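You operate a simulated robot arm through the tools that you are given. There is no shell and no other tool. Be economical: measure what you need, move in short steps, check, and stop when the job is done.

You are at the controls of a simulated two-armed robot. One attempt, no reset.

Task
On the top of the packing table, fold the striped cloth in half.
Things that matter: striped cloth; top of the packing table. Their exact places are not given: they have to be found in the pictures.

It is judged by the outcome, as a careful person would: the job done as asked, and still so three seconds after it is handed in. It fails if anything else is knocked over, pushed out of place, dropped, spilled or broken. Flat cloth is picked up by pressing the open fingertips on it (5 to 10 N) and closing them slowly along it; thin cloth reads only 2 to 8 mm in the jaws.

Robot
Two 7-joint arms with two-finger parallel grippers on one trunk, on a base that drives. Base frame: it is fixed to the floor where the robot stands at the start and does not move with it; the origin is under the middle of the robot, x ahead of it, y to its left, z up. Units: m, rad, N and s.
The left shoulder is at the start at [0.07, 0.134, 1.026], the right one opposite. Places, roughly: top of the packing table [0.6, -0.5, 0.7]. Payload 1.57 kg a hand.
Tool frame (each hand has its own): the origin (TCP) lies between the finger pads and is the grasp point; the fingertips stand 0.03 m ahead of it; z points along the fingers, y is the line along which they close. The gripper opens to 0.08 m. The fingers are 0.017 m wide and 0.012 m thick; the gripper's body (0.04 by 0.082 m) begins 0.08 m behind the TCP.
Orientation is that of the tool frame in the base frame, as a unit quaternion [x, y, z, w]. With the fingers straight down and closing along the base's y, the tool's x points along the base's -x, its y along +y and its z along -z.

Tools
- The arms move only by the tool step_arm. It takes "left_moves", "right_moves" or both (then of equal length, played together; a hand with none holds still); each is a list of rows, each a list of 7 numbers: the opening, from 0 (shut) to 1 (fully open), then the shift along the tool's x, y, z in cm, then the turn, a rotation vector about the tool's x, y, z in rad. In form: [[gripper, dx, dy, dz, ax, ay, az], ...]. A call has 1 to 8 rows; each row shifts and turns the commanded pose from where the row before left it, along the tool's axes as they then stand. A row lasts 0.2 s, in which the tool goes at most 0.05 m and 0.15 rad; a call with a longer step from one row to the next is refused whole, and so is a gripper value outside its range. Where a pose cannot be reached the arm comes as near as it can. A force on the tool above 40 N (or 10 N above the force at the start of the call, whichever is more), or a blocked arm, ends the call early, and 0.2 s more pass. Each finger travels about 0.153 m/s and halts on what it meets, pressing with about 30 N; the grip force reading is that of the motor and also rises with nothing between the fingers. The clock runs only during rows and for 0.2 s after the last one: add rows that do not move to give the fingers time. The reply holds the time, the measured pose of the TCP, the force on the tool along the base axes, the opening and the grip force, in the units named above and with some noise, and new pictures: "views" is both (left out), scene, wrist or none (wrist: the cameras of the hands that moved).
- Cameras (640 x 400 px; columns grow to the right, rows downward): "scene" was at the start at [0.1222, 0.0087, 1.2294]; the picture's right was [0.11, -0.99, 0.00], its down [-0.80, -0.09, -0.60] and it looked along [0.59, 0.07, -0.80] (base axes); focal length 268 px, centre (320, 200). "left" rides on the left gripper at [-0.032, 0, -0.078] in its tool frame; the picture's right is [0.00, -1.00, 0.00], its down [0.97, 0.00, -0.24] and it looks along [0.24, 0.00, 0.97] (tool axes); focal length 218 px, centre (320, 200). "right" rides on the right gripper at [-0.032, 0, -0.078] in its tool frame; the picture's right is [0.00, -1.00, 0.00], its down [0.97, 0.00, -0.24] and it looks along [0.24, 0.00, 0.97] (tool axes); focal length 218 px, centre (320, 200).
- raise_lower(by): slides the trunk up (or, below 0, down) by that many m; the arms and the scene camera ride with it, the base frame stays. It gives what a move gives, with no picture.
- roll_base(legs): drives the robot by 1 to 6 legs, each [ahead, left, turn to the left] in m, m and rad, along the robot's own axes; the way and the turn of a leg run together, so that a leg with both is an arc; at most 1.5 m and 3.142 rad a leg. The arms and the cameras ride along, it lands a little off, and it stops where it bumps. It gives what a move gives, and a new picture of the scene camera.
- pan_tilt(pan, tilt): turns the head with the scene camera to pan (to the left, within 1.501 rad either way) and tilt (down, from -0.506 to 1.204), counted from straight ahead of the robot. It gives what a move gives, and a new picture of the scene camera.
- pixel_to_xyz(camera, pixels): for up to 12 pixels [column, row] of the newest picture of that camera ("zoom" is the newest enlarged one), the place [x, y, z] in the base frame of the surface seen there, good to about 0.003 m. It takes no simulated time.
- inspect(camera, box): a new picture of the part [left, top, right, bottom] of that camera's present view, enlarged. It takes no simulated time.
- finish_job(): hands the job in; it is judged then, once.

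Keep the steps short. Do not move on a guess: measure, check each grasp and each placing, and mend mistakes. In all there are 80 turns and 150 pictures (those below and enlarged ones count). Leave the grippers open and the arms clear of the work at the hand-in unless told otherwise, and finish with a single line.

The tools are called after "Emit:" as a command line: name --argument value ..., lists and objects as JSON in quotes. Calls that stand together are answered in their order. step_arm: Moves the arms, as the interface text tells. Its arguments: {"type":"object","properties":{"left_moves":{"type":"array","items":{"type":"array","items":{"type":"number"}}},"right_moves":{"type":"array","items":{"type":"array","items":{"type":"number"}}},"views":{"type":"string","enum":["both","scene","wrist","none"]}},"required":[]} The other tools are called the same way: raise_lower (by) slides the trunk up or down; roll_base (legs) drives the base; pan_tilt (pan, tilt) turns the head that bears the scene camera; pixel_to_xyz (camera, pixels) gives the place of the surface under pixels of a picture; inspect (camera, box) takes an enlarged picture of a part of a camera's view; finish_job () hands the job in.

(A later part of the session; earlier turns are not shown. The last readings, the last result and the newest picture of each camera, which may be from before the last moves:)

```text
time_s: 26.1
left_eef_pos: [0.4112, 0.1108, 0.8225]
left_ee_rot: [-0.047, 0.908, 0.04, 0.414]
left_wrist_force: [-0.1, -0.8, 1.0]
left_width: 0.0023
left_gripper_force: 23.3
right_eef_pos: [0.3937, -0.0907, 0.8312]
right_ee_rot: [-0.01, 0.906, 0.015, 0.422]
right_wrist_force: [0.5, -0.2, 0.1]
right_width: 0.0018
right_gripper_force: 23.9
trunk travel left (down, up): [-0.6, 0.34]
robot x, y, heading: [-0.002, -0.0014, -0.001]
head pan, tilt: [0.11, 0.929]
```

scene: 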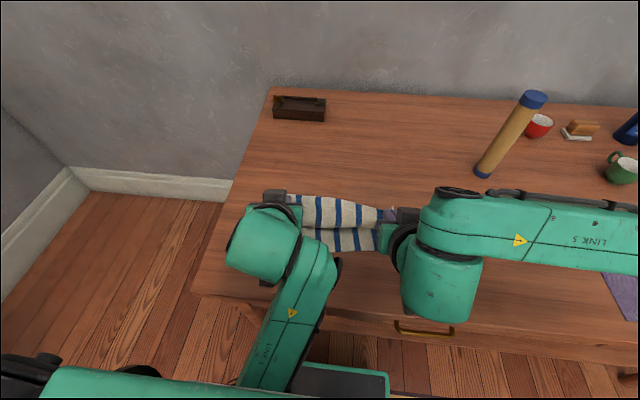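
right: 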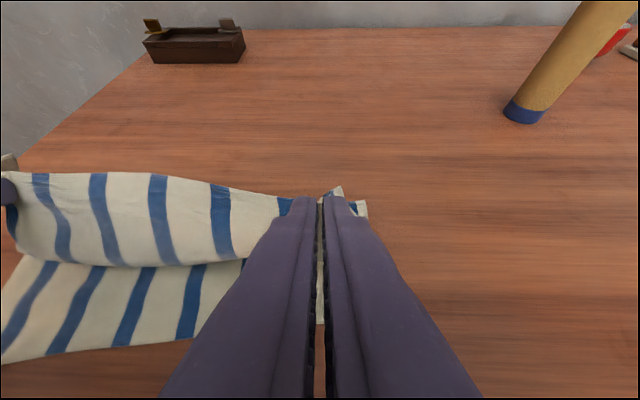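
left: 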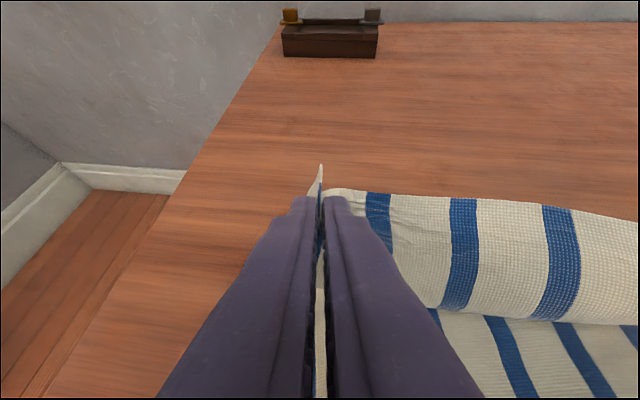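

The tension is gone. For the rest of the way I'll use the base (driving back) and the trunk (down), which keep the hands' reach unchanged. First I bring the right hand 3 cm ahead so both hands sit right relative to the slightly skewed cloth.

Emit:
step_arm --right_moves '[[0, -0.7, 0, 1.4, 0, 0, 0], [0, -0.65, 0, 1.4, 0, 0, 0], [0, 0, 0, 0, 0, 0, 0]]' --views "none"

Emit:
roll_base --legs '[[-0.05, 0, 0]]'

```text
time_s: 26.9
left_eef_pos: [0.4112, 0.1099, 0.823]
left_ee_rot: [-0.047, 0.908, 0.039, 0.415]
left_wrist_force: [0.4, -0.3, 0.5]
left_width: 0.0021
left_gripper_force: 24.0
right_eef_pos: [0.4223, -0.0884, 0.8249]
right_ee_rot: [-0.011, 0.907, 0.016, 0.421]
right_wrist_force: [-0.7, 1.3, -0.1]
right_width: 0.0017
right_gripper_force: 23.5
trunk travel left (down, up): [-0.6, 0.34]
robot x, y, heading: [0.0001, -0.0002, -0.001]
head pan, tilt: [0.11, 0.929]
```

```text
time_s: 27.9
left_eef_pos: [0.3596, 0.1107, 0.8232]
left_ee_rot: [-0.047, 0.908, 0.039, 0.415]
left_wrist_force: [0.0, 0.3, -0.6]
left_width: 0.0021
left_gripper_force: 23.6
right_eef_pos: [0.3719, -0.0879, 0.8245]
right_ee_rot: [-0.011, 0.907, 0.016, 0.421]
right_wrist_force: [-0.1, -0.5, 0.0]
right_width: 0.0017
right_gripper_force: 23.7
trunk travel left (down, up): [-0.6, 0.34]
robot x, y, heading: [-0.0495, -0.0026, 0.004]
head pan, tilt: [0.11, 0.929]
```

scene: 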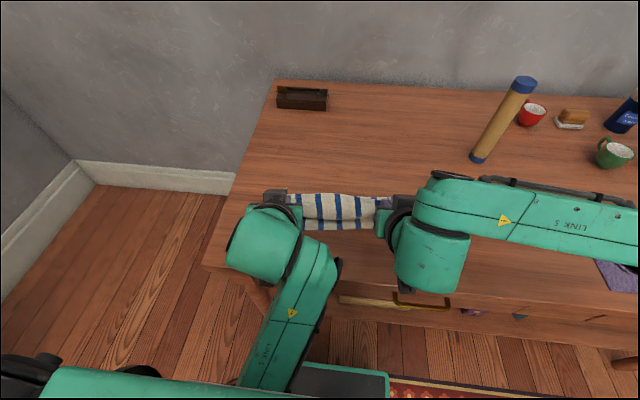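

Tips are now near x=0.382 and 0.395 at z≈0.80. Before lowering I check the arm's clearance over the table edge and see how the cloth lies.

Emit:
pixel_to_xyz --camera "scene" --pixels '[[262, 245], [300, 270], [270, 330], [250, 380], [425, 275], [400, 240], [340, 228], [340, 205], [310, 230], [370, 228], [230, 265]]'

Emit:
inspect --camera "scene" --box '[220, 160, 460, 310]'

Emit:
inspect --camera "left" --box '[0, 0, 640, 400]'

```text
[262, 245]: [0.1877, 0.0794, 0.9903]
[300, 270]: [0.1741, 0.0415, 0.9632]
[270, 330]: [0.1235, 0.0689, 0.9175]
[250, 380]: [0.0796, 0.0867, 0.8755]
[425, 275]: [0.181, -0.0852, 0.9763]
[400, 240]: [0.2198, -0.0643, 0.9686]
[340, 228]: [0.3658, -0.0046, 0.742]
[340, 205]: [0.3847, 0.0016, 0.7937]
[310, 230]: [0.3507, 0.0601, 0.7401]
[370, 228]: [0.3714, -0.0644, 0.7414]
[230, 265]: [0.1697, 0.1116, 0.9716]
```

```text
2.67 times, centred on (340, 235) of scene
```

zoom: 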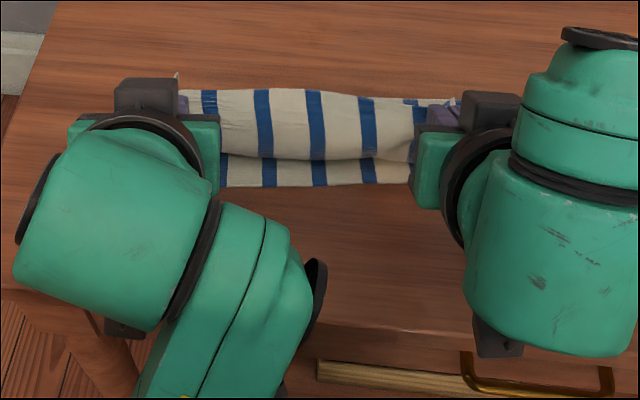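

```text
1.00 times, centred on (320, 200) of left
```

zoom: 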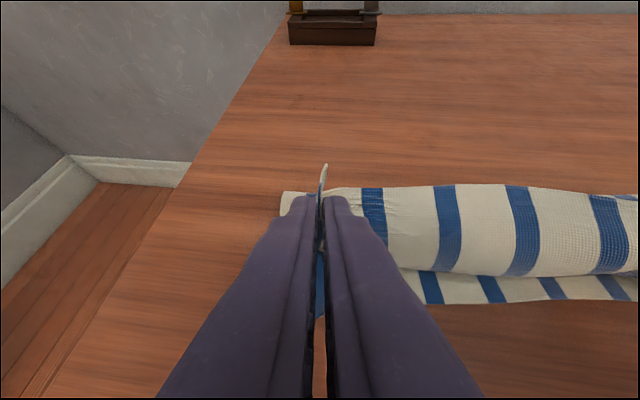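

The bottom layer's near edge is undisturbed (x≈0.351 to 0.371) and clearance is ample. I lower 3 cm, back 3 cm more, and lower again.

Emit:
raise_lower --by -0.025

Emit:
roll_base --legs '[[-0.032, 0, 0]]'

Emit:
raise_lower --by -0.02

Emit:
inspect --camera "scene" --box '[220, 140, 460, 290]'

Emit:
inspect --camera "left" --box '[0, 0, 640, 400]'

Emit:
inspect --camera "right" --box '[0, 0, 640, 400]'

```text
time_s: 28.6
left_eef_pos: [0.36, 0.111, 0.7979]
left_ee_rot: [-0.047, 0.908, 0.039, 0.415]
left_wrist_force: [-0.1, -1.1, -0.4]
left_width: 0.002
left_gripper_force: 23.5
right_eef_pos: [0.3729, -0.0874, 0.799]
right_ee_rot: [-0.011, 0.906, 0.016, 0.422]
right_wrist_force: [-0.4, -0.2, -0.4]
right_width: 0.0018
right_gripper_force: 23.6
trunk travel left (down, up): [-0.575, 0.365]
robot x, y, heading: [-0.0501, -0.0003, -0.003]
head pan, tilt: [0.11, 0.929]
```

```text
time_s: 29.4
left_eef_pos: [0.3267, 0.1106, 0.7978]
left_ee_rot: [-0.047, 0.908, 0.039, 0.414]
left_wrist_force: [-0.7, -0.4, 0.2]
left_width: 0.0024
left_gripper_force: 23.8
right_eef_pos: [0.34, -0.0878, 0.7996]
right_ee_rot: [-0.011, 0.906, 0.016, 0.422]
right_wrist_force: [0.1, -0.8, 0.2]
right_width: 0.0018
right_gripper_force: 23.4
trunk travel left (down, up): [-0.575, 0.365]
robot x, y, heading: [-0.0852, 0.0004, -0.005]
head pan, tilt: [0.11, 0.929]
```

scene: 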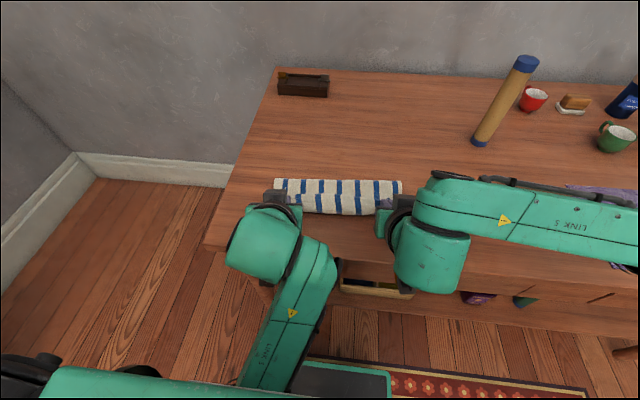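

```text
time_s: 30.1
left_eef_pos: [0.3276, 0.1109, 0.7774]
left_ee_rot: [-0.047, 0.908, 0.039, 0.415]
left_wrist_force: [-0.8, -1.0, 0.2]
left_width: 0.0024
left_gripper_force: 23.6
right_eef_pos: [0.3386, -0.0879, 0.7786]
right_ee_rot: [-0.012, 0.906, 0.017, 0.422]
right_wrist_force: [-0.5, 0.1, -0.7]
right_width: 0.0017
right_gripper_force: 23.3
trunk travel left (down, up): [-0.555, 0.385]
robot x, y, heading: [-0.0876, -0.0011, -0.001]
head pan, tilt: [0.11, 0.929]
```

```text
2.67 times, centred on (340, 215) of scene
```

zoom: 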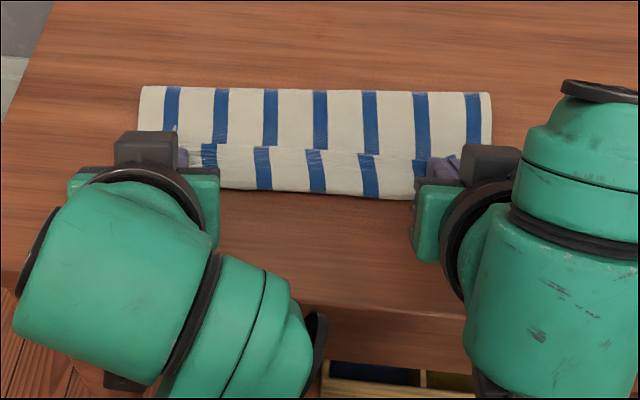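

```text
1.00 times, centred on (320, 200) of left
```

zoom: 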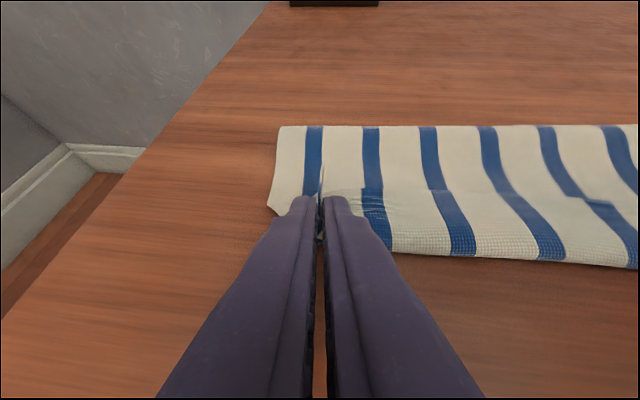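

```text
1.00 times, centred on (320, 200) of right
```

zoom: 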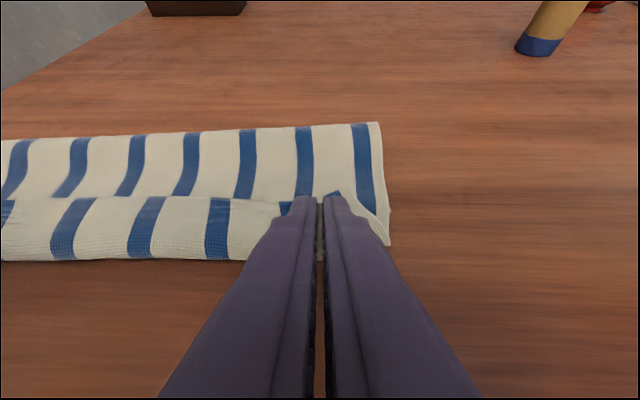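

I need to tell which layer the near band is. I measure points on both bands.

Emit:
pixel_to_xyz --camera "zoom" --pixels '[[120, 125], [120, 190], [120, 199], [120, 220], [120, 250], [60, 260], [180, 200]]'

Emit:
pixel_to_xyz --camera "left" --pixels '[[450, 130], [450, 180], [450, 195], [450, 220], [450, 252], [300, 130], [275, 205], [400, 200], [400, 245]]'

Emit:
inspect --camera "left" --box '[240, 100, 640, 350]'

```text
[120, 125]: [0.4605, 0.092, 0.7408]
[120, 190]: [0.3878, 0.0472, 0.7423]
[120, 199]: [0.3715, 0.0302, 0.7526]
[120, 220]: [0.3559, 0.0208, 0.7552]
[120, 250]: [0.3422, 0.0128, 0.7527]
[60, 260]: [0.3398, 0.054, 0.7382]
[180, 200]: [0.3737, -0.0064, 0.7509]
```

```text
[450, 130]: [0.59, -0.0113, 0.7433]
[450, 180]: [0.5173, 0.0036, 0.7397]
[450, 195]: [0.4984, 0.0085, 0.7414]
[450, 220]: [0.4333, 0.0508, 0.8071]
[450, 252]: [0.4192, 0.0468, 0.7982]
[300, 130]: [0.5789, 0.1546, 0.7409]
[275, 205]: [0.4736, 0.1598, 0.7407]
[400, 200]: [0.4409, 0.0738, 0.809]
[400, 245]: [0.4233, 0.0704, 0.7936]
```

```text
1.60 times, centred on (440, 225) of left
```

zoom: 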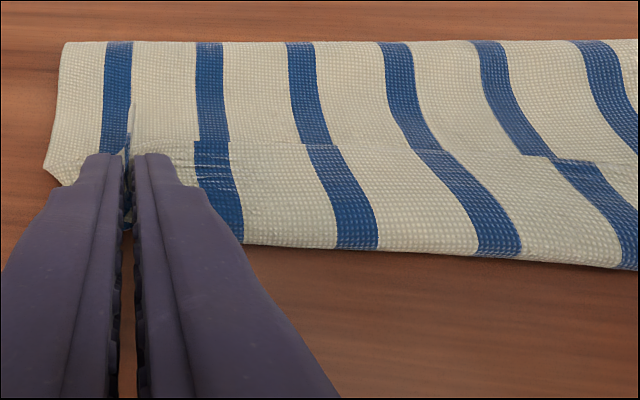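

The near band stands 1 cm higher and ends in a free hem at x≈0.372 pointing away, so the held edge is curled back with slack under it. I measure the crease and the band ends in a fresh scene picture.

Emit:
inspect --camera "scene" --box '[260, 150, 420, 250]'

Emit:
pixel_to_xyz --camera "zoom" --pixels '[[80, 85], [300, 90], [500, 95], [300, 120], [300, 150], [300, 190], [300, 215], [300, 240], [300, 260], [400, 190], [400, 240], [180, 240]]'

```text
4.00 times, centred on (340, 200) of scene
```

zoom: 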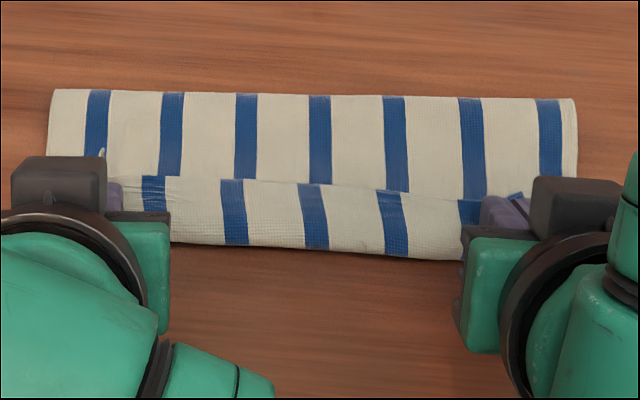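

```text
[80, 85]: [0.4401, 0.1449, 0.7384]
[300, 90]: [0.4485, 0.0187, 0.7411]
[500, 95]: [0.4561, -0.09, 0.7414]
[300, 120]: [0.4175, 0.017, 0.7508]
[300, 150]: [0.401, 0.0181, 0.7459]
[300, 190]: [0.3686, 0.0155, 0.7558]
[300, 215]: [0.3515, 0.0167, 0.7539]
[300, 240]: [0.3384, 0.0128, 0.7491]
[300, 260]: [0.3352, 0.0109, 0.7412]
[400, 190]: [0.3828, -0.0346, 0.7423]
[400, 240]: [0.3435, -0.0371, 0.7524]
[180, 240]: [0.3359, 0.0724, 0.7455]
```

The crease (x≈0.448) has been pulled too near and there is slack. I'll redo the last part: raise the hands forward again to restore the crease to about 0.472, with more forward tilt (there's room now that the base is back).

Emit:
step_arm --left_moves '[[0, -2.278, 0, 0.349, 0, -0.06, 0], [0, -2.254, 0, 0.484, 0, -0.06, 0], [0, -2.22, 0, 0.617, 0, -0.06, 0], [0, -2.179, 0, 0.75, 0, -0.06, 0], [0, -2.131, 0, 0.878, 0, -0.06, 0], [0, -2.074, 0, 1.006, 0, -0.06, 0], [0, 0, 0, 0, 0, 0, 0]]' --right_moves '[[0, -2.278, 0, 0.349, 0, -0.06, 0], [0, -2.254, 0, 0.484, 0, -0.06, 0], [0, -2.22, 0, 0.617, 0, -0.06, 0], [0, -2.179, 0, 0.75, 0, -0.06, 0], [0, -2.131, 0, 0.878, 0, -0.06, 0], [0, -2.074, 0, 1.006, 0, -0.06, 0], [0, 0, 0, 0, 0, 0, 0]]'

```text
time_s: 31.7
left_eef_pos: [0.4293, 0.1247, 0.8588]
left_ee_rot: [-0.025, 0.821, 0.067, 0.567]
left_wrist_force: [0.1, -13.0, 0.7]
left_width: 0.0021
left_gripper_force: 24.0
right_eef_pos: [0.4408, -0.0855, 0.8709]
right_ee_rot: [-0.009, 0.816, 0.018, 0.578]
right_wrist_force: [-1.1, 12.8, -1.2]
right_width: 0.0021
right_gripper_force: 23.9
trunk travel left (down, up): [-0.555, 0.385]
robot x, y, heading: [-0.0849, 0.0015, -0.001]
head pan, tilt: [0.11, 0.929]
```

scene: 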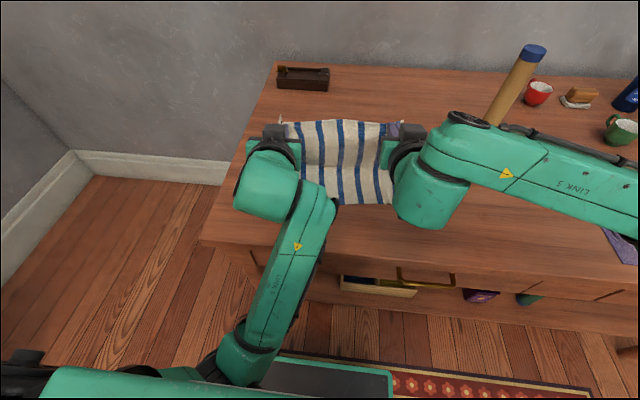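
right: 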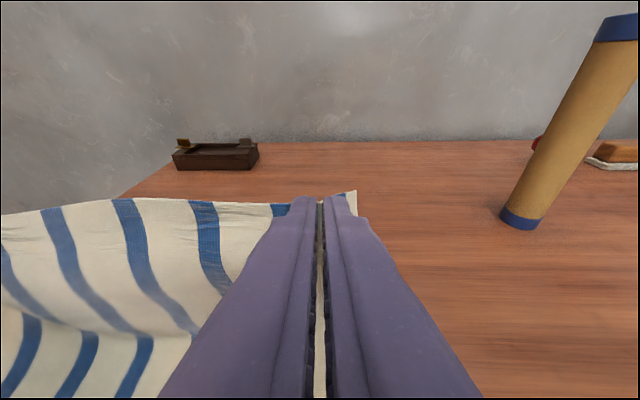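
left: 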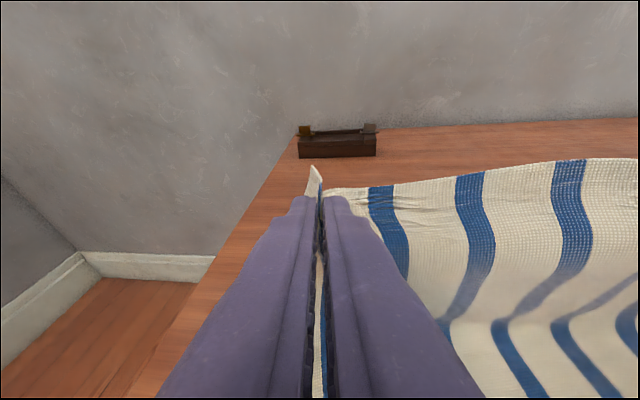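

The cloth hangs properly again. The left hand has drifted outward and low (13 N of tension), so I bring it 1.3 cm in and 1 cm up, and tilt both hands further.

Emit:
step_arm --left_moves '[[0, -0.5, -0.65, -0.2, 0, 0, 0], [0, -0.5, -0.65, -0.2, 0, 0, 0], [0, 0, 0, 0, 0, -0.1, 0], [0, 0, 0, 0, 0, -0.1, 0], [0, 0, 0, 0, 0, 0, 0]]' --right_moves '[[0, 0, 0, 0, 0, 0, 0], [0, 0, 0, 0, 0, 0, 0], [0, 0, 0, 0, 0, -0.1, 0], [0, 0, 0, 0, 0, -0.1, 0], [0, 0, 0, 0, 0, 0, 0]]'

Emit:
pixel_to_xyz --camera "scene" --pixels '[[212, 244], [230, 242], [345, 205], [365, 205], [400, 268], [350, 195]]'

```text
time_s: 32.9
left_eef_pos: [0.4337, 0.1075, 0.8783]
left_ee_rot: [-0.03, 0.756, 0.056, 0.652]
left_wrist_force: [-1.3, -0.2, 0.9]
left_width: 0.0021
left_gripper_force: 24.0
right_eef_pos: [0.4429, -0.0883, 0.8697]
right_ee_rot: [-0.005, 0.755, 0.019, 0.656]
right_wrist_force: [0.1, -0.4, 0.6]
right_width: 0.0019
right_gripper_force: 24.0
trunk travel left (down, up): [-0.555, 0.385]
robot x, y, heading: [-0.0831, -0.0027, 0.001]
head pan, tilt: [0.11, 0.929]
```

scene: 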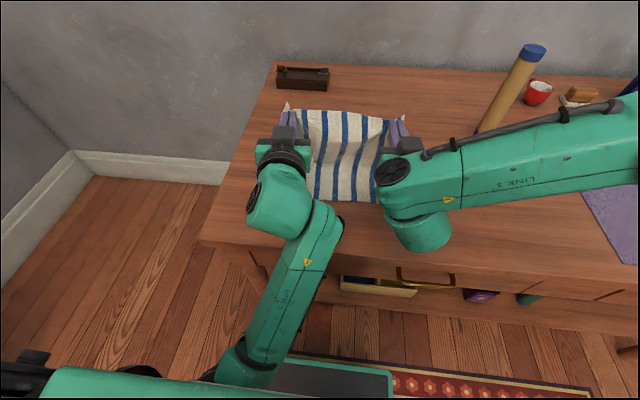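
right: 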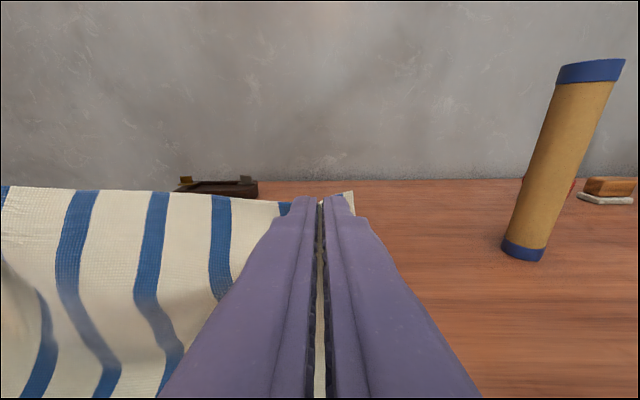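
left: 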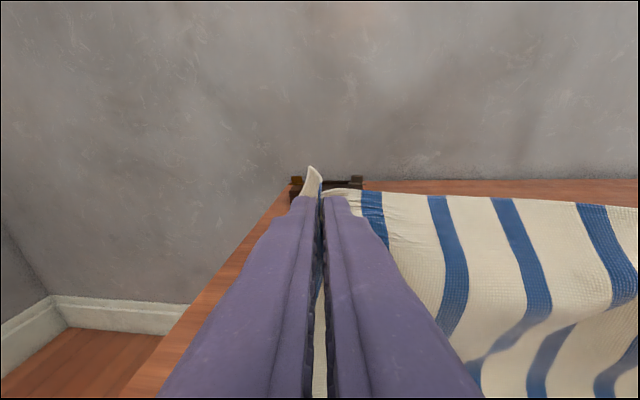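

```text
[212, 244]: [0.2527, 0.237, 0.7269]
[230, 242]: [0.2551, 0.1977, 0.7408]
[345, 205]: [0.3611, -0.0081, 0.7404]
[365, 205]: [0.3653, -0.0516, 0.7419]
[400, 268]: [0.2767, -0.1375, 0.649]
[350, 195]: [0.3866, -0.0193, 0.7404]
```

Tilt is now about 1.42 rad, forces are near zero, and the bottom layer's near edge is undisturbed at x≈0.361. I bring the held edge down along a taut arc, alternating trunk-down and base-back.

Emit:
raise_lower --by -0.025

Emit:
roll_base --legs '[[-0.03, 0, 0]]'

Emit:
raise_lower --by -0.025

Emit:
roll_base --legs '[[-0.028, 0, 0]]'

```text
time_s: 33.6
left_eef_pos: [0.4329, 0.1082, 0.8522]
left_ee_rot: [-0.031, 0.758, 0.056, 0.649]
left_wrist_force: [-0.5, 0.0, 0.9]
left_width: 0.0022
left_gripper_force: 23.3
right_eef_pos: [0.4419, -0.0858, 0.8448]
right_ee_rot: [-0.006, 0.755, 0.018, 0.656]
right_wrist_force: [-0.4, -0.6, 0.8]
right_width: 0.0018
right_gripper_force: 23.2
trunk travel left (down, up): [-0.53, 0.41]
robot x, y, heading: [-0.0816, -0.0015, 0.002]
head pan, tilt: [0.11, 0.929]
```

```text
time_s: 34.4
left_eef_pos: [0.402, 0.1083, 0.8513]
left_ee_rot: [-0.031, 0.758, 0.056, 0.65]
left_wrist_force: [-0.9, 0.2, -0.1]
left_width: 0.0021
left_gripper_force: 23.5
right_eef_pos: [0.4112, -0.0864, 0.845]
right_ee_rot: [-0.006, 0.755, 0.019, 0.655]
right_wrist_force: [-0.3, -0.7, -0.7]
right_width: 0.0016
right_gripper_force: 23.5
trunk travel left (down, up): [-0.53, 0.41]
robot x, y, heading: [-0.1128, 0.0001, -0.003]
head pan, tilt: [0.11, 0.929]
```

scene: 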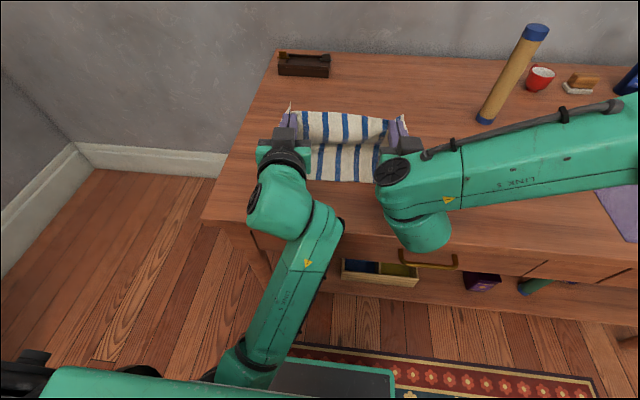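

```text
time_s: 35.1
left_eef_pos: [0.4011, 0.1085, 0.8259]
left_ee_rot: [-0.031, 0.758, 0.058, 0.649]
left_wrist_force: [-0.8, 0.3, 0.0]
left_width: 0.002
left_gripper_force: 23.9
right_eef_pos: [0.4113, -0.0859, 0.8194]
right_ee_rot: [-0.005, 0.755, 0.018, 0.655]
right_wrist_force: [0.5, 0.3, 0.6]
right_width: 0.0019
right_gripper_force: 23.3
trunk travel left (down, up): [-0.505, 0.435]
robot x, y, heading: [-0.1127, 0.0016, 0.001]
head pan, tilt: [0.11, 0.929]
```

```text
time_s: 36.0
left_eef_pos: [0.3739, 0.1088, 0.8253]
left_ee_rot: [-0.03, 0.758, 0.056, 0.649]
left_wrist_force: [-0.5, -0.6, -0.7]
left_width: 0.0019
left_gripper_force: 24.2
right_eef_pos: [0.3851, -0.0862, 0.821]
right_ee_rot: [-0.006, 0.755, 0.019, 0.656]
right_wrist_force: [-0.3, -0.5, -0.1]
right_width: 0.0017
right_gripper_force: 23.3
trunk travel left (down, up): [-0.505, 0.435]
robot x, y, heading: [-0.1429, 0.0021, 0.002]
head pan, tilt: [0.11, 0.929]
```

scene: 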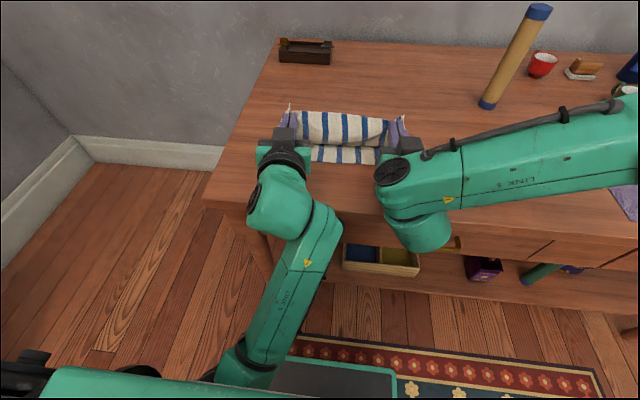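

Halfway down. The right wrist's lower bulge at (425,232) is close to the table, so I check clearance before lowering more.

Emit:
pixel_to_xyz --camera "scene" --pixels '[[425, 235], [420, 246], [395, 175], [280, 155], [275, 215], [300, 235], [305, 275], [345, 160], [345, 150], [345, 125], [325, 160], [368, 163]]'

Emit:
inspect --camera "scene" --box '[230, 90, 470, 260]'

```text
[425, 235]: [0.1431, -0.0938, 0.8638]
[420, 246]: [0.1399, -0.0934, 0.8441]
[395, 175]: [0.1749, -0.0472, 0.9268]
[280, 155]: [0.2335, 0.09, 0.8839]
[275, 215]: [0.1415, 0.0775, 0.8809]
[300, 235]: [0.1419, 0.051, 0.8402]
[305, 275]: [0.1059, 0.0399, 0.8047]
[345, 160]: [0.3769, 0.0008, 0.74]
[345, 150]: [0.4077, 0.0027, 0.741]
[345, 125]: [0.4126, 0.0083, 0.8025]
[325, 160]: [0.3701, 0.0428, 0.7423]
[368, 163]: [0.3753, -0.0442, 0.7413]
```

```text
2.35 times, centred on (350, 175) of scene
```

zoom: 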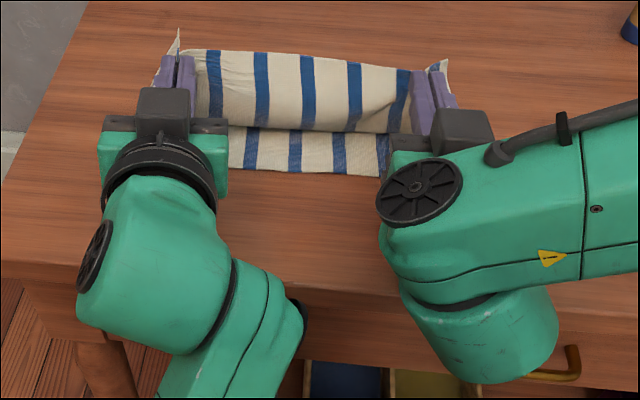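

Wrists are in front of the table edge (x<0.25) with clearance. I continue down in small alternating steps.

Emit:
raise_lower --by -0.022

Emit:
roll_base --legs '[[-0.02, 0, 0]]'

Emit:
raise_lower --by -0.022

Emit:
roll_base --legs '[[-0.015, 0, 0]]'

Emit:
inspect --camera "scene" --box '[230, 90, 470, 240]'

```text
time_s: 36.4
left_eef_pos: [0.3734, 0.1088, 0.8133]
left_ee_rot: [-0.029, 0.758, 0.057, 0.65]
left_wrist_force: [-0.2, 0.0, -0.4]
left_width: 0.0025
left_gripper_force: 23.6
right_eef_pos: [0.3837, -0.0855, 0.8083]
right_ee_rot: [-0.007, 0.753, 0.019, 0.657]
right_wrist_force: [-5.7, -2.7, 4.5]
right_width: 0.002
right_gripper_force: 23.3
trunk travel left (down, up): [-0.492, 0.448]
robot x, y, heading: [-0.139, 0.0006, -0.002]
head pan, tilt: [0.11, 0.929]
stopped: the force on the tool passed its limit (the readings are from after the stop); the commanded pose is now the measured one
```

```text
time_s: 37.2
left_eef_pos: [0.3546, 0.109, 0.8125]
left_ee_rot: [-0.029, 0.758, 0.057, 0.649]
left_wrist_force: [0.2, 0.6, 0.0]
left_width: 0.0022
left_gripper_force: 23.3
right_eef_pos: [0.3638, -0.0859, 0.8101]
right_ee_rot: [-0.005, 0.754, 0.018, 0.657]
right_wrist_force: [-0.7, -0.6, 0.7]
right_width: 0.0017
right_gripper_force: 23.6
trunk travel left (down, up): [-0.492, 0.448]
robot x, y, heading: [-0.1639, -0.0018, 0.001]
head pan, tilt: [0.11, 0.929]
```

scene: 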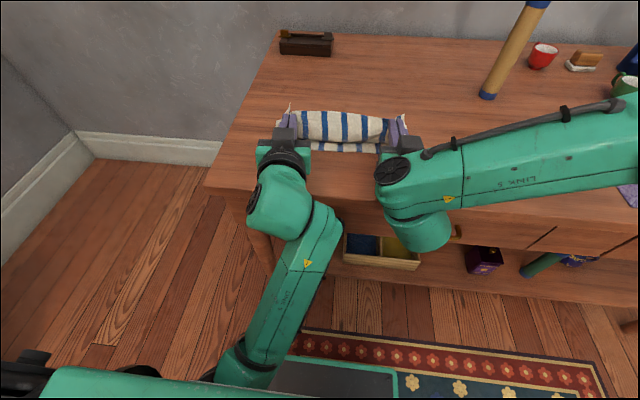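

```text
time_s: 37.9
left_eef_pos: [0.355, 0.109, 0.7892]
left_ee_rot: [-0.031, 0.757, 0.059, 0.65]
left_wrist_force: [0.4, -0.5, 0.6]
left_width: 0.0024
left_gripper_force: 23.7
right_eef_pos: [0.3645, -0.0847, 0.787]
right_ee_rot: [-0.006, 0.753, 0.018, 0.658]
right_wrist_force: [-0.2, 0.0, -0.3]
right_width: 0.0018
right_gripper_force: 22.9
trunk travel left (down, up): [-0.47, 0.47]
robot x, y, heading: [-0.1643, -0.0001, 0.006]
head pan, tilt: [0.11, 0.929]
```

```text
time_s: 38.7
left_eef_pos: [0.3388, 0.1099, 0.7907]
left_ee_rot: [-0.029, 0.758, 0.057, 0.649]
left_wrist_force: [-0.6, -0.5, -0.4]
left_width: 0.0022
left_gripper_force: 24.0
right_eef_pos: [0.3499, -0.0851, 0.788]
right_ee_rot: [-0.007, 0.753, 0.019, 0.658]
right_wrist_force: [0.2, 0.3, 0.5]
right_width: 0.0015
right_gripper_force: 23.7
trunk travel left (down, up): [-0.47, 0.47]
robot x, y, heading: [-0.1727, -0.0009, -0.001]
head pan, tilt: [0.11, 0.929]
```

scene: 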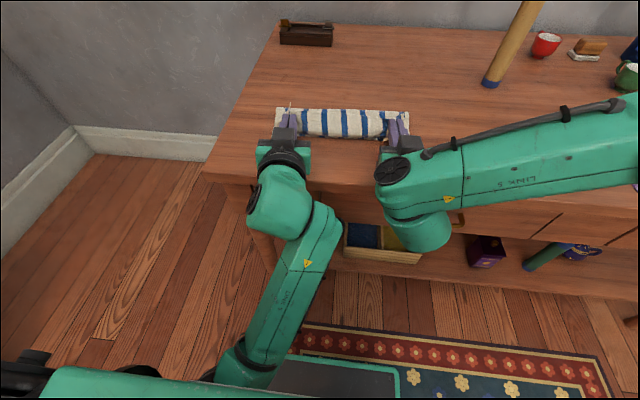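

```text
2.67 times, centred on (350, 165) of scene
```

zoom: 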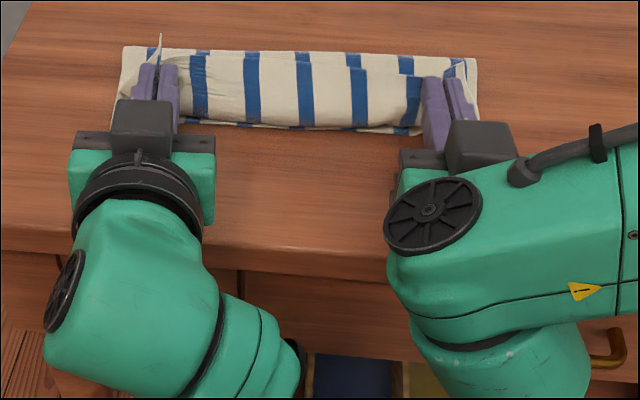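

Tips are near x=0.369 and 0.380 at z≈0.785, with low force. I measure the crease and near edge.

Emit:
pixel_to_xyz --camera "zoom" --pixels '[[130, 48], [300, 52], [440, 62], [474, 62], [300, 80], [330, 66], [300, 110], [270, 124], [340, 128], [118, 110], [240, 62], [400, 133]]'

Emit:
inspect --camera "left" --box '[160, 100, 640, 400]'

Emit:
inspect --camera "right" --box '[0, 100, 480, 400]'

```text
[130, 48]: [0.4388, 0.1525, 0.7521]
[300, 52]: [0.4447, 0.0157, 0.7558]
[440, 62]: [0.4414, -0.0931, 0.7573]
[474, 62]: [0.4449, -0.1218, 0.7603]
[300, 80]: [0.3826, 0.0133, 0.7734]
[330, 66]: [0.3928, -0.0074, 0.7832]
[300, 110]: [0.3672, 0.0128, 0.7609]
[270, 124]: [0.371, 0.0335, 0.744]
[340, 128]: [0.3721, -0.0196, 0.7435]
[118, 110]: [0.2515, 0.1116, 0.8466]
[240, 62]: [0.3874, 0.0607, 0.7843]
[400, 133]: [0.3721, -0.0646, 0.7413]
```

```text
1.33 times, centred on (400, 250) of left
```

zoom: 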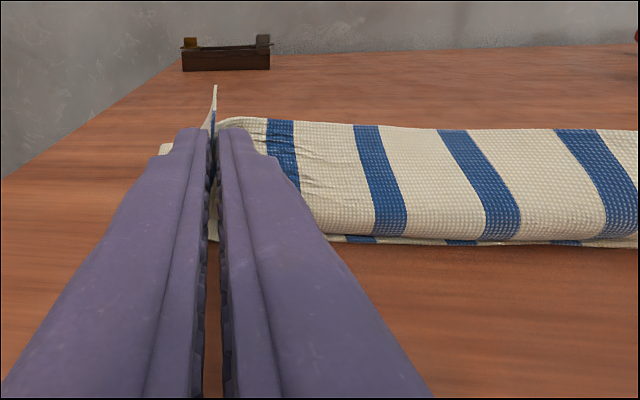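

```text
1.33 times, centred on (240, 250) of right
```

zoom: 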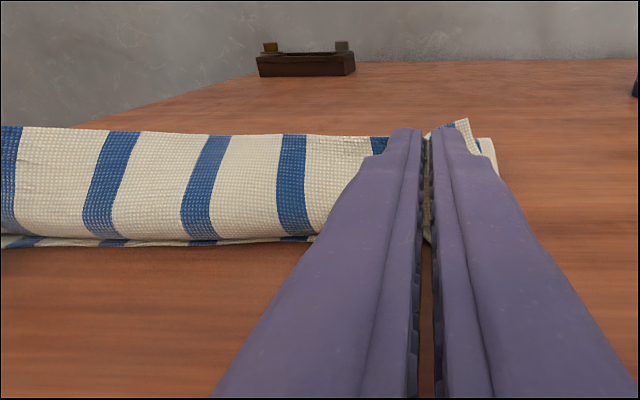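

I now see it: I had raised too high, so too much cloth was peeled into the top layer (crease at ≈0.442; it should be ≈0.484, with the near edge at 0.371). To lay cloth back down, I move the hands ahead at moderate height, to tips at x≈0.50, z≈0.83, and straighten the left hand's slight yaw.

Emit:
step_arm --left_moves '[[0, -1.575, -0.35, 3.05, 0.05, 0, 0], [0, -1.575, -0.2, 3.05, 0.05, 0, 0], [0, -1.575, -0.1, 3.05, 0, 0, 0], [0, -1.575, -0.1, 3.05, 0, 0, 0], [0, 0, 0, 0, 0, 0, 0]]' --right_moves '[[0, -1.575, -0.1, 3.05, 0, 0, 0], [0, -1.575, -0.1, 3.05, 0, 0, 0], [0, -1.575, -0.1, 3.05, 0, 0, 0], [0, -1.575, -0.1, 3.05, 0, 0, 0], [0, 0, 0, 0, 0, 0, 0]]' --views "scene"

Emit:
inspect --camera "scene" --box '[230, 70, 470, 220]'

```text
time_s: 39.1
left_eef_pos: [0.3738, 0.1121, 0.7937]
left_ee_rot: [-0.004, 0.763, 0.044, 0.645]
left_wrist_force: [-0.1, 0.2, 0.0]
left_width: 0.0024
left_gripper_force: 23.9
right_eef_pos: [0.3815, -0.0855, 0.7934]
right_ee_rot: [-0.009, 0.761, 0.018, 0.649]
right_wrist_force: [-9.5, -3.2, 4.8]
right_width: 0.0018
right_gripper_force: 23.6
trunk travel left (down, up): [-0.47, 0.47]
robot x, y, heading: [-0.1769, 0.0023, 0.001]
head pan, tilt: [0.11, 0.929]
stopped in row 2 (right hand): the force on the tool passed its limit (the readings are from after the stop); the commanded pose is now the measured one
```

scene: 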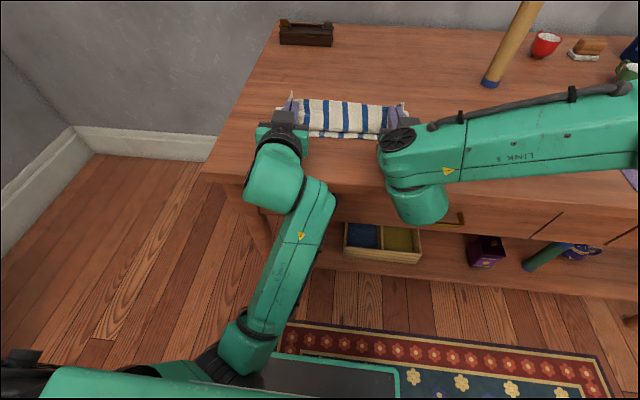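

```text
2.67 times, centred on (350, 145) of scene
```

zoom: 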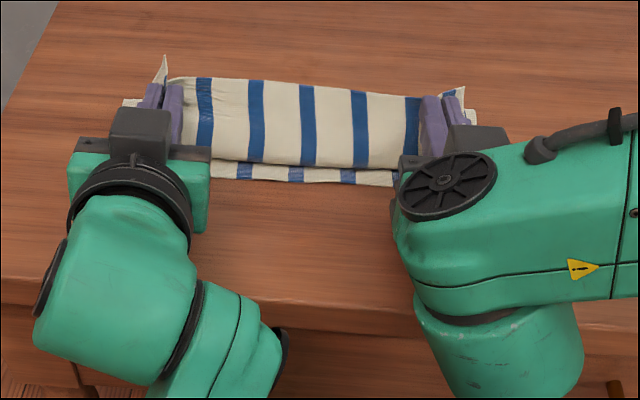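

The right hand was stopped by a force of −9.5 N in x: its wrist bulge touched the table's front edge. I raise the trunk to clear it, then move the hands ahead.

Emit:
raise_lower --by 0.045

Emit:
step_arm --left_moves '[[0, -0.35, -0.2, 2.3, 0.03, 0.05, 0], [0, -0.42, -0.2, 2.3, 0.03, 0.05, 0], [0, -0.53, -0.1, 2.3, 0, 0.05, 0], [0, -0.65, -0.1, 2.2, 0, 0.05, 0], [0, 0, 0, 0, 0, 0, 0]]' --right_moves '[[0, -0.35, -0.1, 2.3, 0, 0.05, 0], [0, -0.42, -0.1, 2.3, 0, 0.05, 0], [0, -0.53, -0.1, 2.3, 0, 0.05, 0], [0, -0.65, -0.1, 2.2, 0, 0.05, 0], [0, 0, 0, 0, 0, 0, 0]]' --views "scene"

Emit:
inspect --camera "scene" --box '[230, 50, 470, 200]'

```text
time_s: 40.0
left_eef_pos: [0.3749, 0.112, 0.8385]
left_ee_rot: [-0.002, 0.763, 0.043, 0.644]
left_wrist_force: [0.4, -0.2, -0.9]
left_width: 0.0021
left_gripper_force: 23.8
right_eef_pos: [0.3817, -0.0856, 0.8391]
right_ee_rot: [-0.008, 0.76, 0.018, 0.65]
right_wrist_force: [0.1, -0.4, -0.8]
right_width: 0.0014
right_gripper_force: 23.8
trunk travel left (down, up): [-0.515, 0.425]
robot x, y, heading: [-0.1776, 0.0012, 0.001]
head pan, tilt: [0.11, 0.929]
```

```text
time_s: 41.2
left_eef_pos: [0.4686, 0.1101, 0.8357]
left_ee_rot: [0.013, 0.824, 0.02, 0.566]
left_wrist_force: [0.1, 0.8, -0.3]
left_width: 0.002
left_gripper_force: 23.6
right_eef_pos: [0.475, -0.0862, 0.8367]
right_ee_rot: [-0.01, 0.82, 0.018, 0.571]
right_wrist_force: [0.2, 0.6, 0.2]
right_width: 0.0018
right_gripper_force: 22.8
trunk travel left (down, up): [-0.515, 0.425]
robot x, y, heading: [-0.1759, 0.0018, -0.0]
head pan, tilt: [0.11, 0.929]
```

scene: 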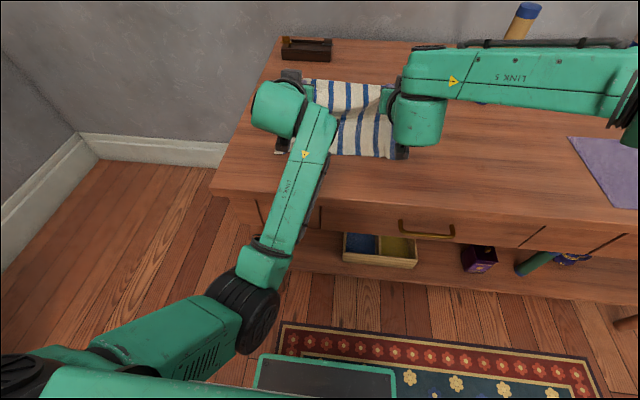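

```text
2.67 times, centred on (350, 125) of scene
```

zoom: 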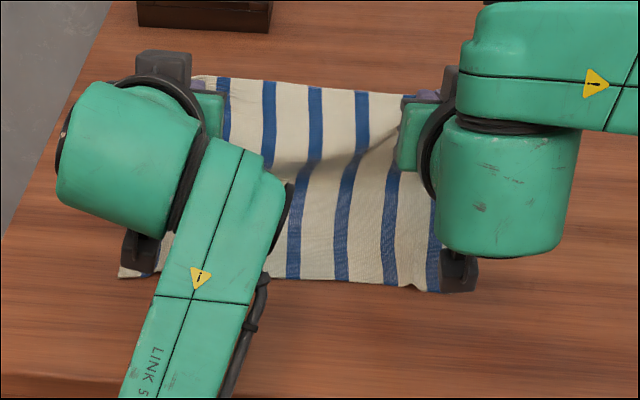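

Tips are now at x≈0.50, z≈0.825. I measure the near edge and where the cloth lifts off the table.

Emit:
pixel_to_xyz --camera "zoom" --pixels '[[310, 277], [360, 280], [410, 287], [122, 276], [310, 240], [320, 200], [325, 180], [325, 160], [325, 140], [325, 120], [325, 95], [325, 84]]'

```text
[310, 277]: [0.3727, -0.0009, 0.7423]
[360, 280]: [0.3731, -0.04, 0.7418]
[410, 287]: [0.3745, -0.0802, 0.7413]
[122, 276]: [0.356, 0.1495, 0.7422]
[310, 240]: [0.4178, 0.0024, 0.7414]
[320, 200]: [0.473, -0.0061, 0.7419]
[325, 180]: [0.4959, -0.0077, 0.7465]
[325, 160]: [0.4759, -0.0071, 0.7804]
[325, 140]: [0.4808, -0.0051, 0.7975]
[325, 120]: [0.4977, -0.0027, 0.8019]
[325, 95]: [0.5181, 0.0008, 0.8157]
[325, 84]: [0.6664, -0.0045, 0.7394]
```

Now the bottom layer lies flat up to x≈0.49, as wanted. I carry the edge back along the correct arc (centre x≈0.486, radius ≈0.095).

Emit:
step_arm --left_moves '[[0, 0, 0, -1.35, 0, 0, 0], [0, 0, 0, -1.35, 0, 0, 0], [0, 0.96, 0, -1.24, 0, 0, 0], [0, 0.96, 0, -1.24, 0, 0, 0], [0, 1.29, 0, -0.84, 0, 0, 0], [0, 1.29, 0, -0.84, 0, 0, 0], [0, 1.38, 0, -0.38, 0, 0, 0], [0, 1.38, 0, -0.38, 0, 0, 0]]' --right_moves '[[0, 0, 0, -1.35, 0, 0, 0], [0, 0, 0, -1.35, 0, 0, 0], [0, 0.96, 0, -1.24, 0, 0, 0], [0, 0.96, 0, -1.24, 0, 0, 0], [0, 1.29, 0, -0.84, 0, 0, 0], [0, 1.29, 0, -0.84, 0, 0, 0], [0, 1.38, 0, -0.38, 0, 0, 0], [0, 1.38, 0, -0.38, 0, 0, 0]]' --views "scene"

Emit:
inspect --camera "scene" --box '[230, 50, 470, 200]'

Emit:
inspect --camera "left" --box '[160, 100, 640, 400]'

```text
time_s: 42.4
left_eef_pos: [0.4168, 0.1154, 0.9172]
left_ee_rot: [0.015, 0.773, 0.035, 0.633]
left_wrist_force: [-0.9, -13.7, -6.3]
left_width: 0.0024
left_gripper_force: 23.9
right_eef_pos: [0.4085, -0.0823, 0.8355]
right_ee_rot: [-0.018, 0.816, 0.026, 0.577]
right_wrist_force: [1.4, 13.8, 6.5]
right_width: 0.0014
right_gripper_force: 23.4
trunk travel left (down, up): [-0.515, 0.425]
robot x, y, heading: [-0.1738, -0.0018, -0.003]
head pan, tilt: [0.11, 0.929]
stopped in row 6 (left hand): the arm was blocked; the commanded pose is now the measured one
```

scene: 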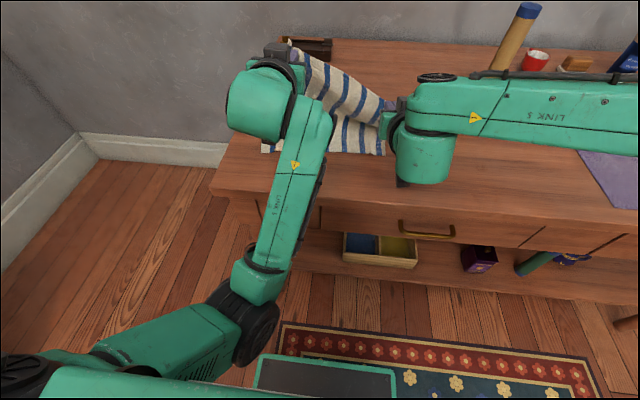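

```text
2.67 times, centred on (350, 125) of scene
```

zoom: 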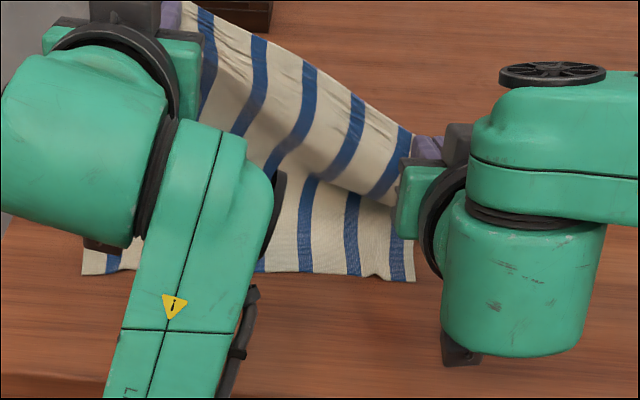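

```text
1.33 times, centred on (400, 250) of left
```

zoom: 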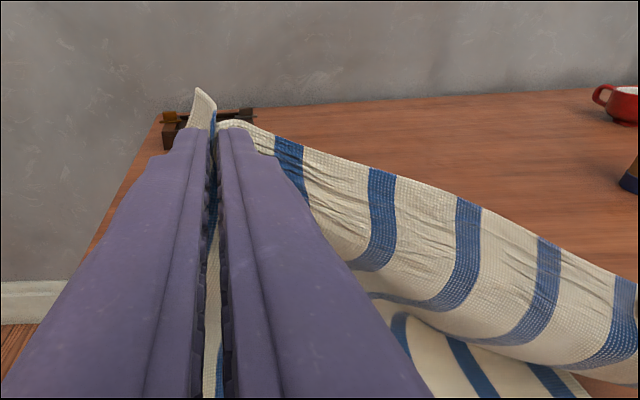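

The left arm was blocked in this posture and popped up to z=0.917. I take both hands back to the last good pose, after which base and trunk will do the arc, since those keep the arm postures.

Emit:
step_arm --left_moves '[[0, 1.7, -0.13, 1.67, 0, 0.04, 0], [0, 1.63, -0.13, 1.74, 0, 0.04, 0], [0, 1.56, -0.13, 1.8, 0, 0.04, 0], [0, 1.49, -0.13, 1.86, 0, 0.04, 0], [0, 0, 0, 0, 0, 0, 0]]' --right_moves '[[0, -0.55, -0.1, 1.55, 0, 0, 0], [0, -0.55, -0.1, 1.55, 0, 0, 0], [0, -0.55, -0.1, 1.55, 0, 0, 0], [0, -0.55, -0.1, 1.55, 0, 0, 0], [0, 0, 0, 0, 0, 0, 0]]' --views "scene"

Emit:
inspect --camera "scene" --box '[230, 50, 470, 200]'

```text
time_s: 43.6
left_eef_pos: [0.4668, 0.1147, 0.8379]
left_ee_rot: [0.009, 0.82, 0.034, 0.571]
left_wrist_force: [0.0, -1.0, 0.2]
left_width: 0.0022
left_gripper_force: 23.9
right_eef_pos: [0.4741, -0.0862, 0.8328]
right_ee_rot: [-0.014, 0.818, 0.022, 0.574]
right_wrist_force: [0.2, 0.8, 0.3]
right_width: 0.0016
right_gripper_force: 23.3
trunk travel left (down, up): [-0.515, 0.425]
robot x, y, heading: [-0.174, 0.0011, -0.006]
head pan, tilt: [0.11, 0.929]
```

scene: 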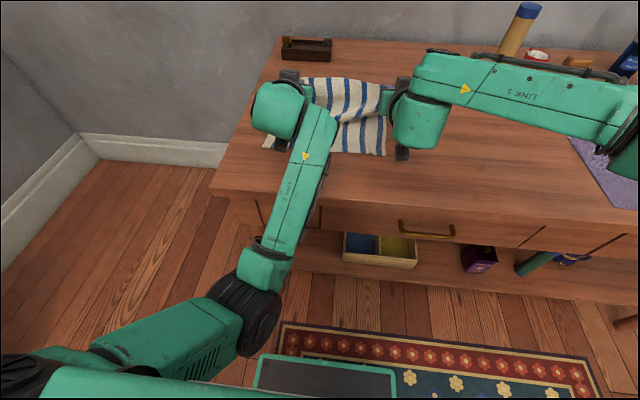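

```text
2.67 times, centred on (350, 125) of scene
```

zoom: 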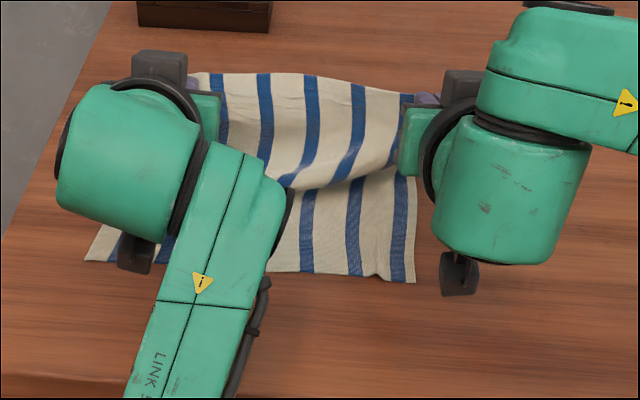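

Both hands are back. I check whether the bottom layer moved when the left hand popped up.

Emit:
pixel_to_xyz --camera "zoom" --pixels '[[86, 260], [105, 262], [290, 270], [330, 272], [380, 277], [412, 283], [330, 230], [330, 200], [330, 185], [330, 150], [330, 100], [415, 190]]'

```text
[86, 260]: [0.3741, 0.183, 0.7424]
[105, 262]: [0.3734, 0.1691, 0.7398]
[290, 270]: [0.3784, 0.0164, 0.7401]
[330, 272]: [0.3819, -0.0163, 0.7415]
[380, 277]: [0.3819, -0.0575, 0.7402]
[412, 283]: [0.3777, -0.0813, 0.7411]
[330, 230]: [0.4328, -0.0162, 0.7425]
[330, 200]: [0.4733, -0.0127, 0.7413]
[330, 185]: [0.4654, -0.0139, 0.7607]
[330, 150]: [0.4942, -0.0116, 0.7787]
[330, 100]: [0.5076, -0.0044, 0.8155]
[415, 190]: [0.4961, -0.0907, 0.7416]
```

The bottom layer shifted left: it now spans about y −0.085 to 0.183, with its near edge straight at x≈0.379. The hands should follow by about 3 cm to the left. First I check the wrist undersides for table clearance.

Emit:
pixel_to_xyz --camera "zoom" --pixels '[[515, 258], [550, 240], [460, 292], [460, 260], [140, 270], [135, 240], [130, 220], [180, 250], [240, 100], [250, 230]]'

Emit:
roll_base --legs '[[0, 0.033, 0]]'

```text
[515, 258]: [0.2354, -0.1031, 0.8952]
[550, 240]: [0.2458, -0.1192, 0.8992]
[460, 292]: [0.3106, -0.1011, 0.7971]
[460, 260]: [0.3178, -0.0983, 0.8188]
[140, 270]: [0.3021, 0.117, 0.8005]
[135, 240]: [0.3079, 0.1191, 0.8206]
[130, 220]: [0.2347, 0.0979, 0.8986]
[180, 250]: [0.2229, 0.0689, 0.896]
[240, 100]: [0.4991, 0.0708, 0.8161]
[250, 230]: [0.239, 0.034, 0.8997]
```

```text
time_s: 44.5
left_eef_pos: [0.4665, 0.148, 0.8377]
left_ee_rot: [0.01, 0.821, 0.034, 0.57]
left_wrist_force: [-0.6, -0.6, 0.5]
left_width: 0.0022
left_gripper_force: 23.8
right_eef_pos: [0.4751, -0.0539, 0.833]
right_ee_rot: [-0.015, 0.818, 0.023, 0.574]
right_wrist_force: [-0.1, 0.8, -0.3]
right_width: 0.0018
right_gripper_force: 23.0
trunk travel left (down, up): [-0.515, 0.425]
robot x, y, heading: [-0.1754, 0.0354, 0.003]
head pan, tilt: [0.11, 0.929]
```

scene: 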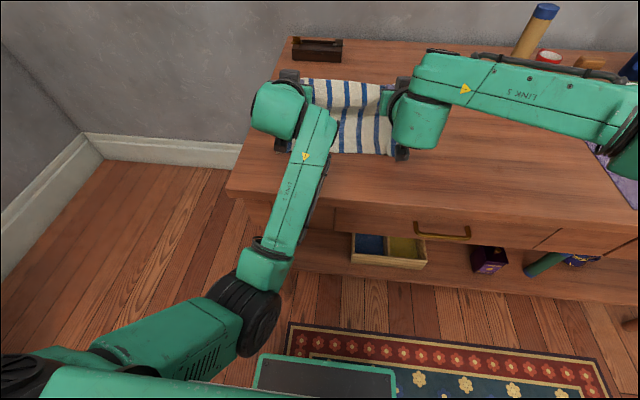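

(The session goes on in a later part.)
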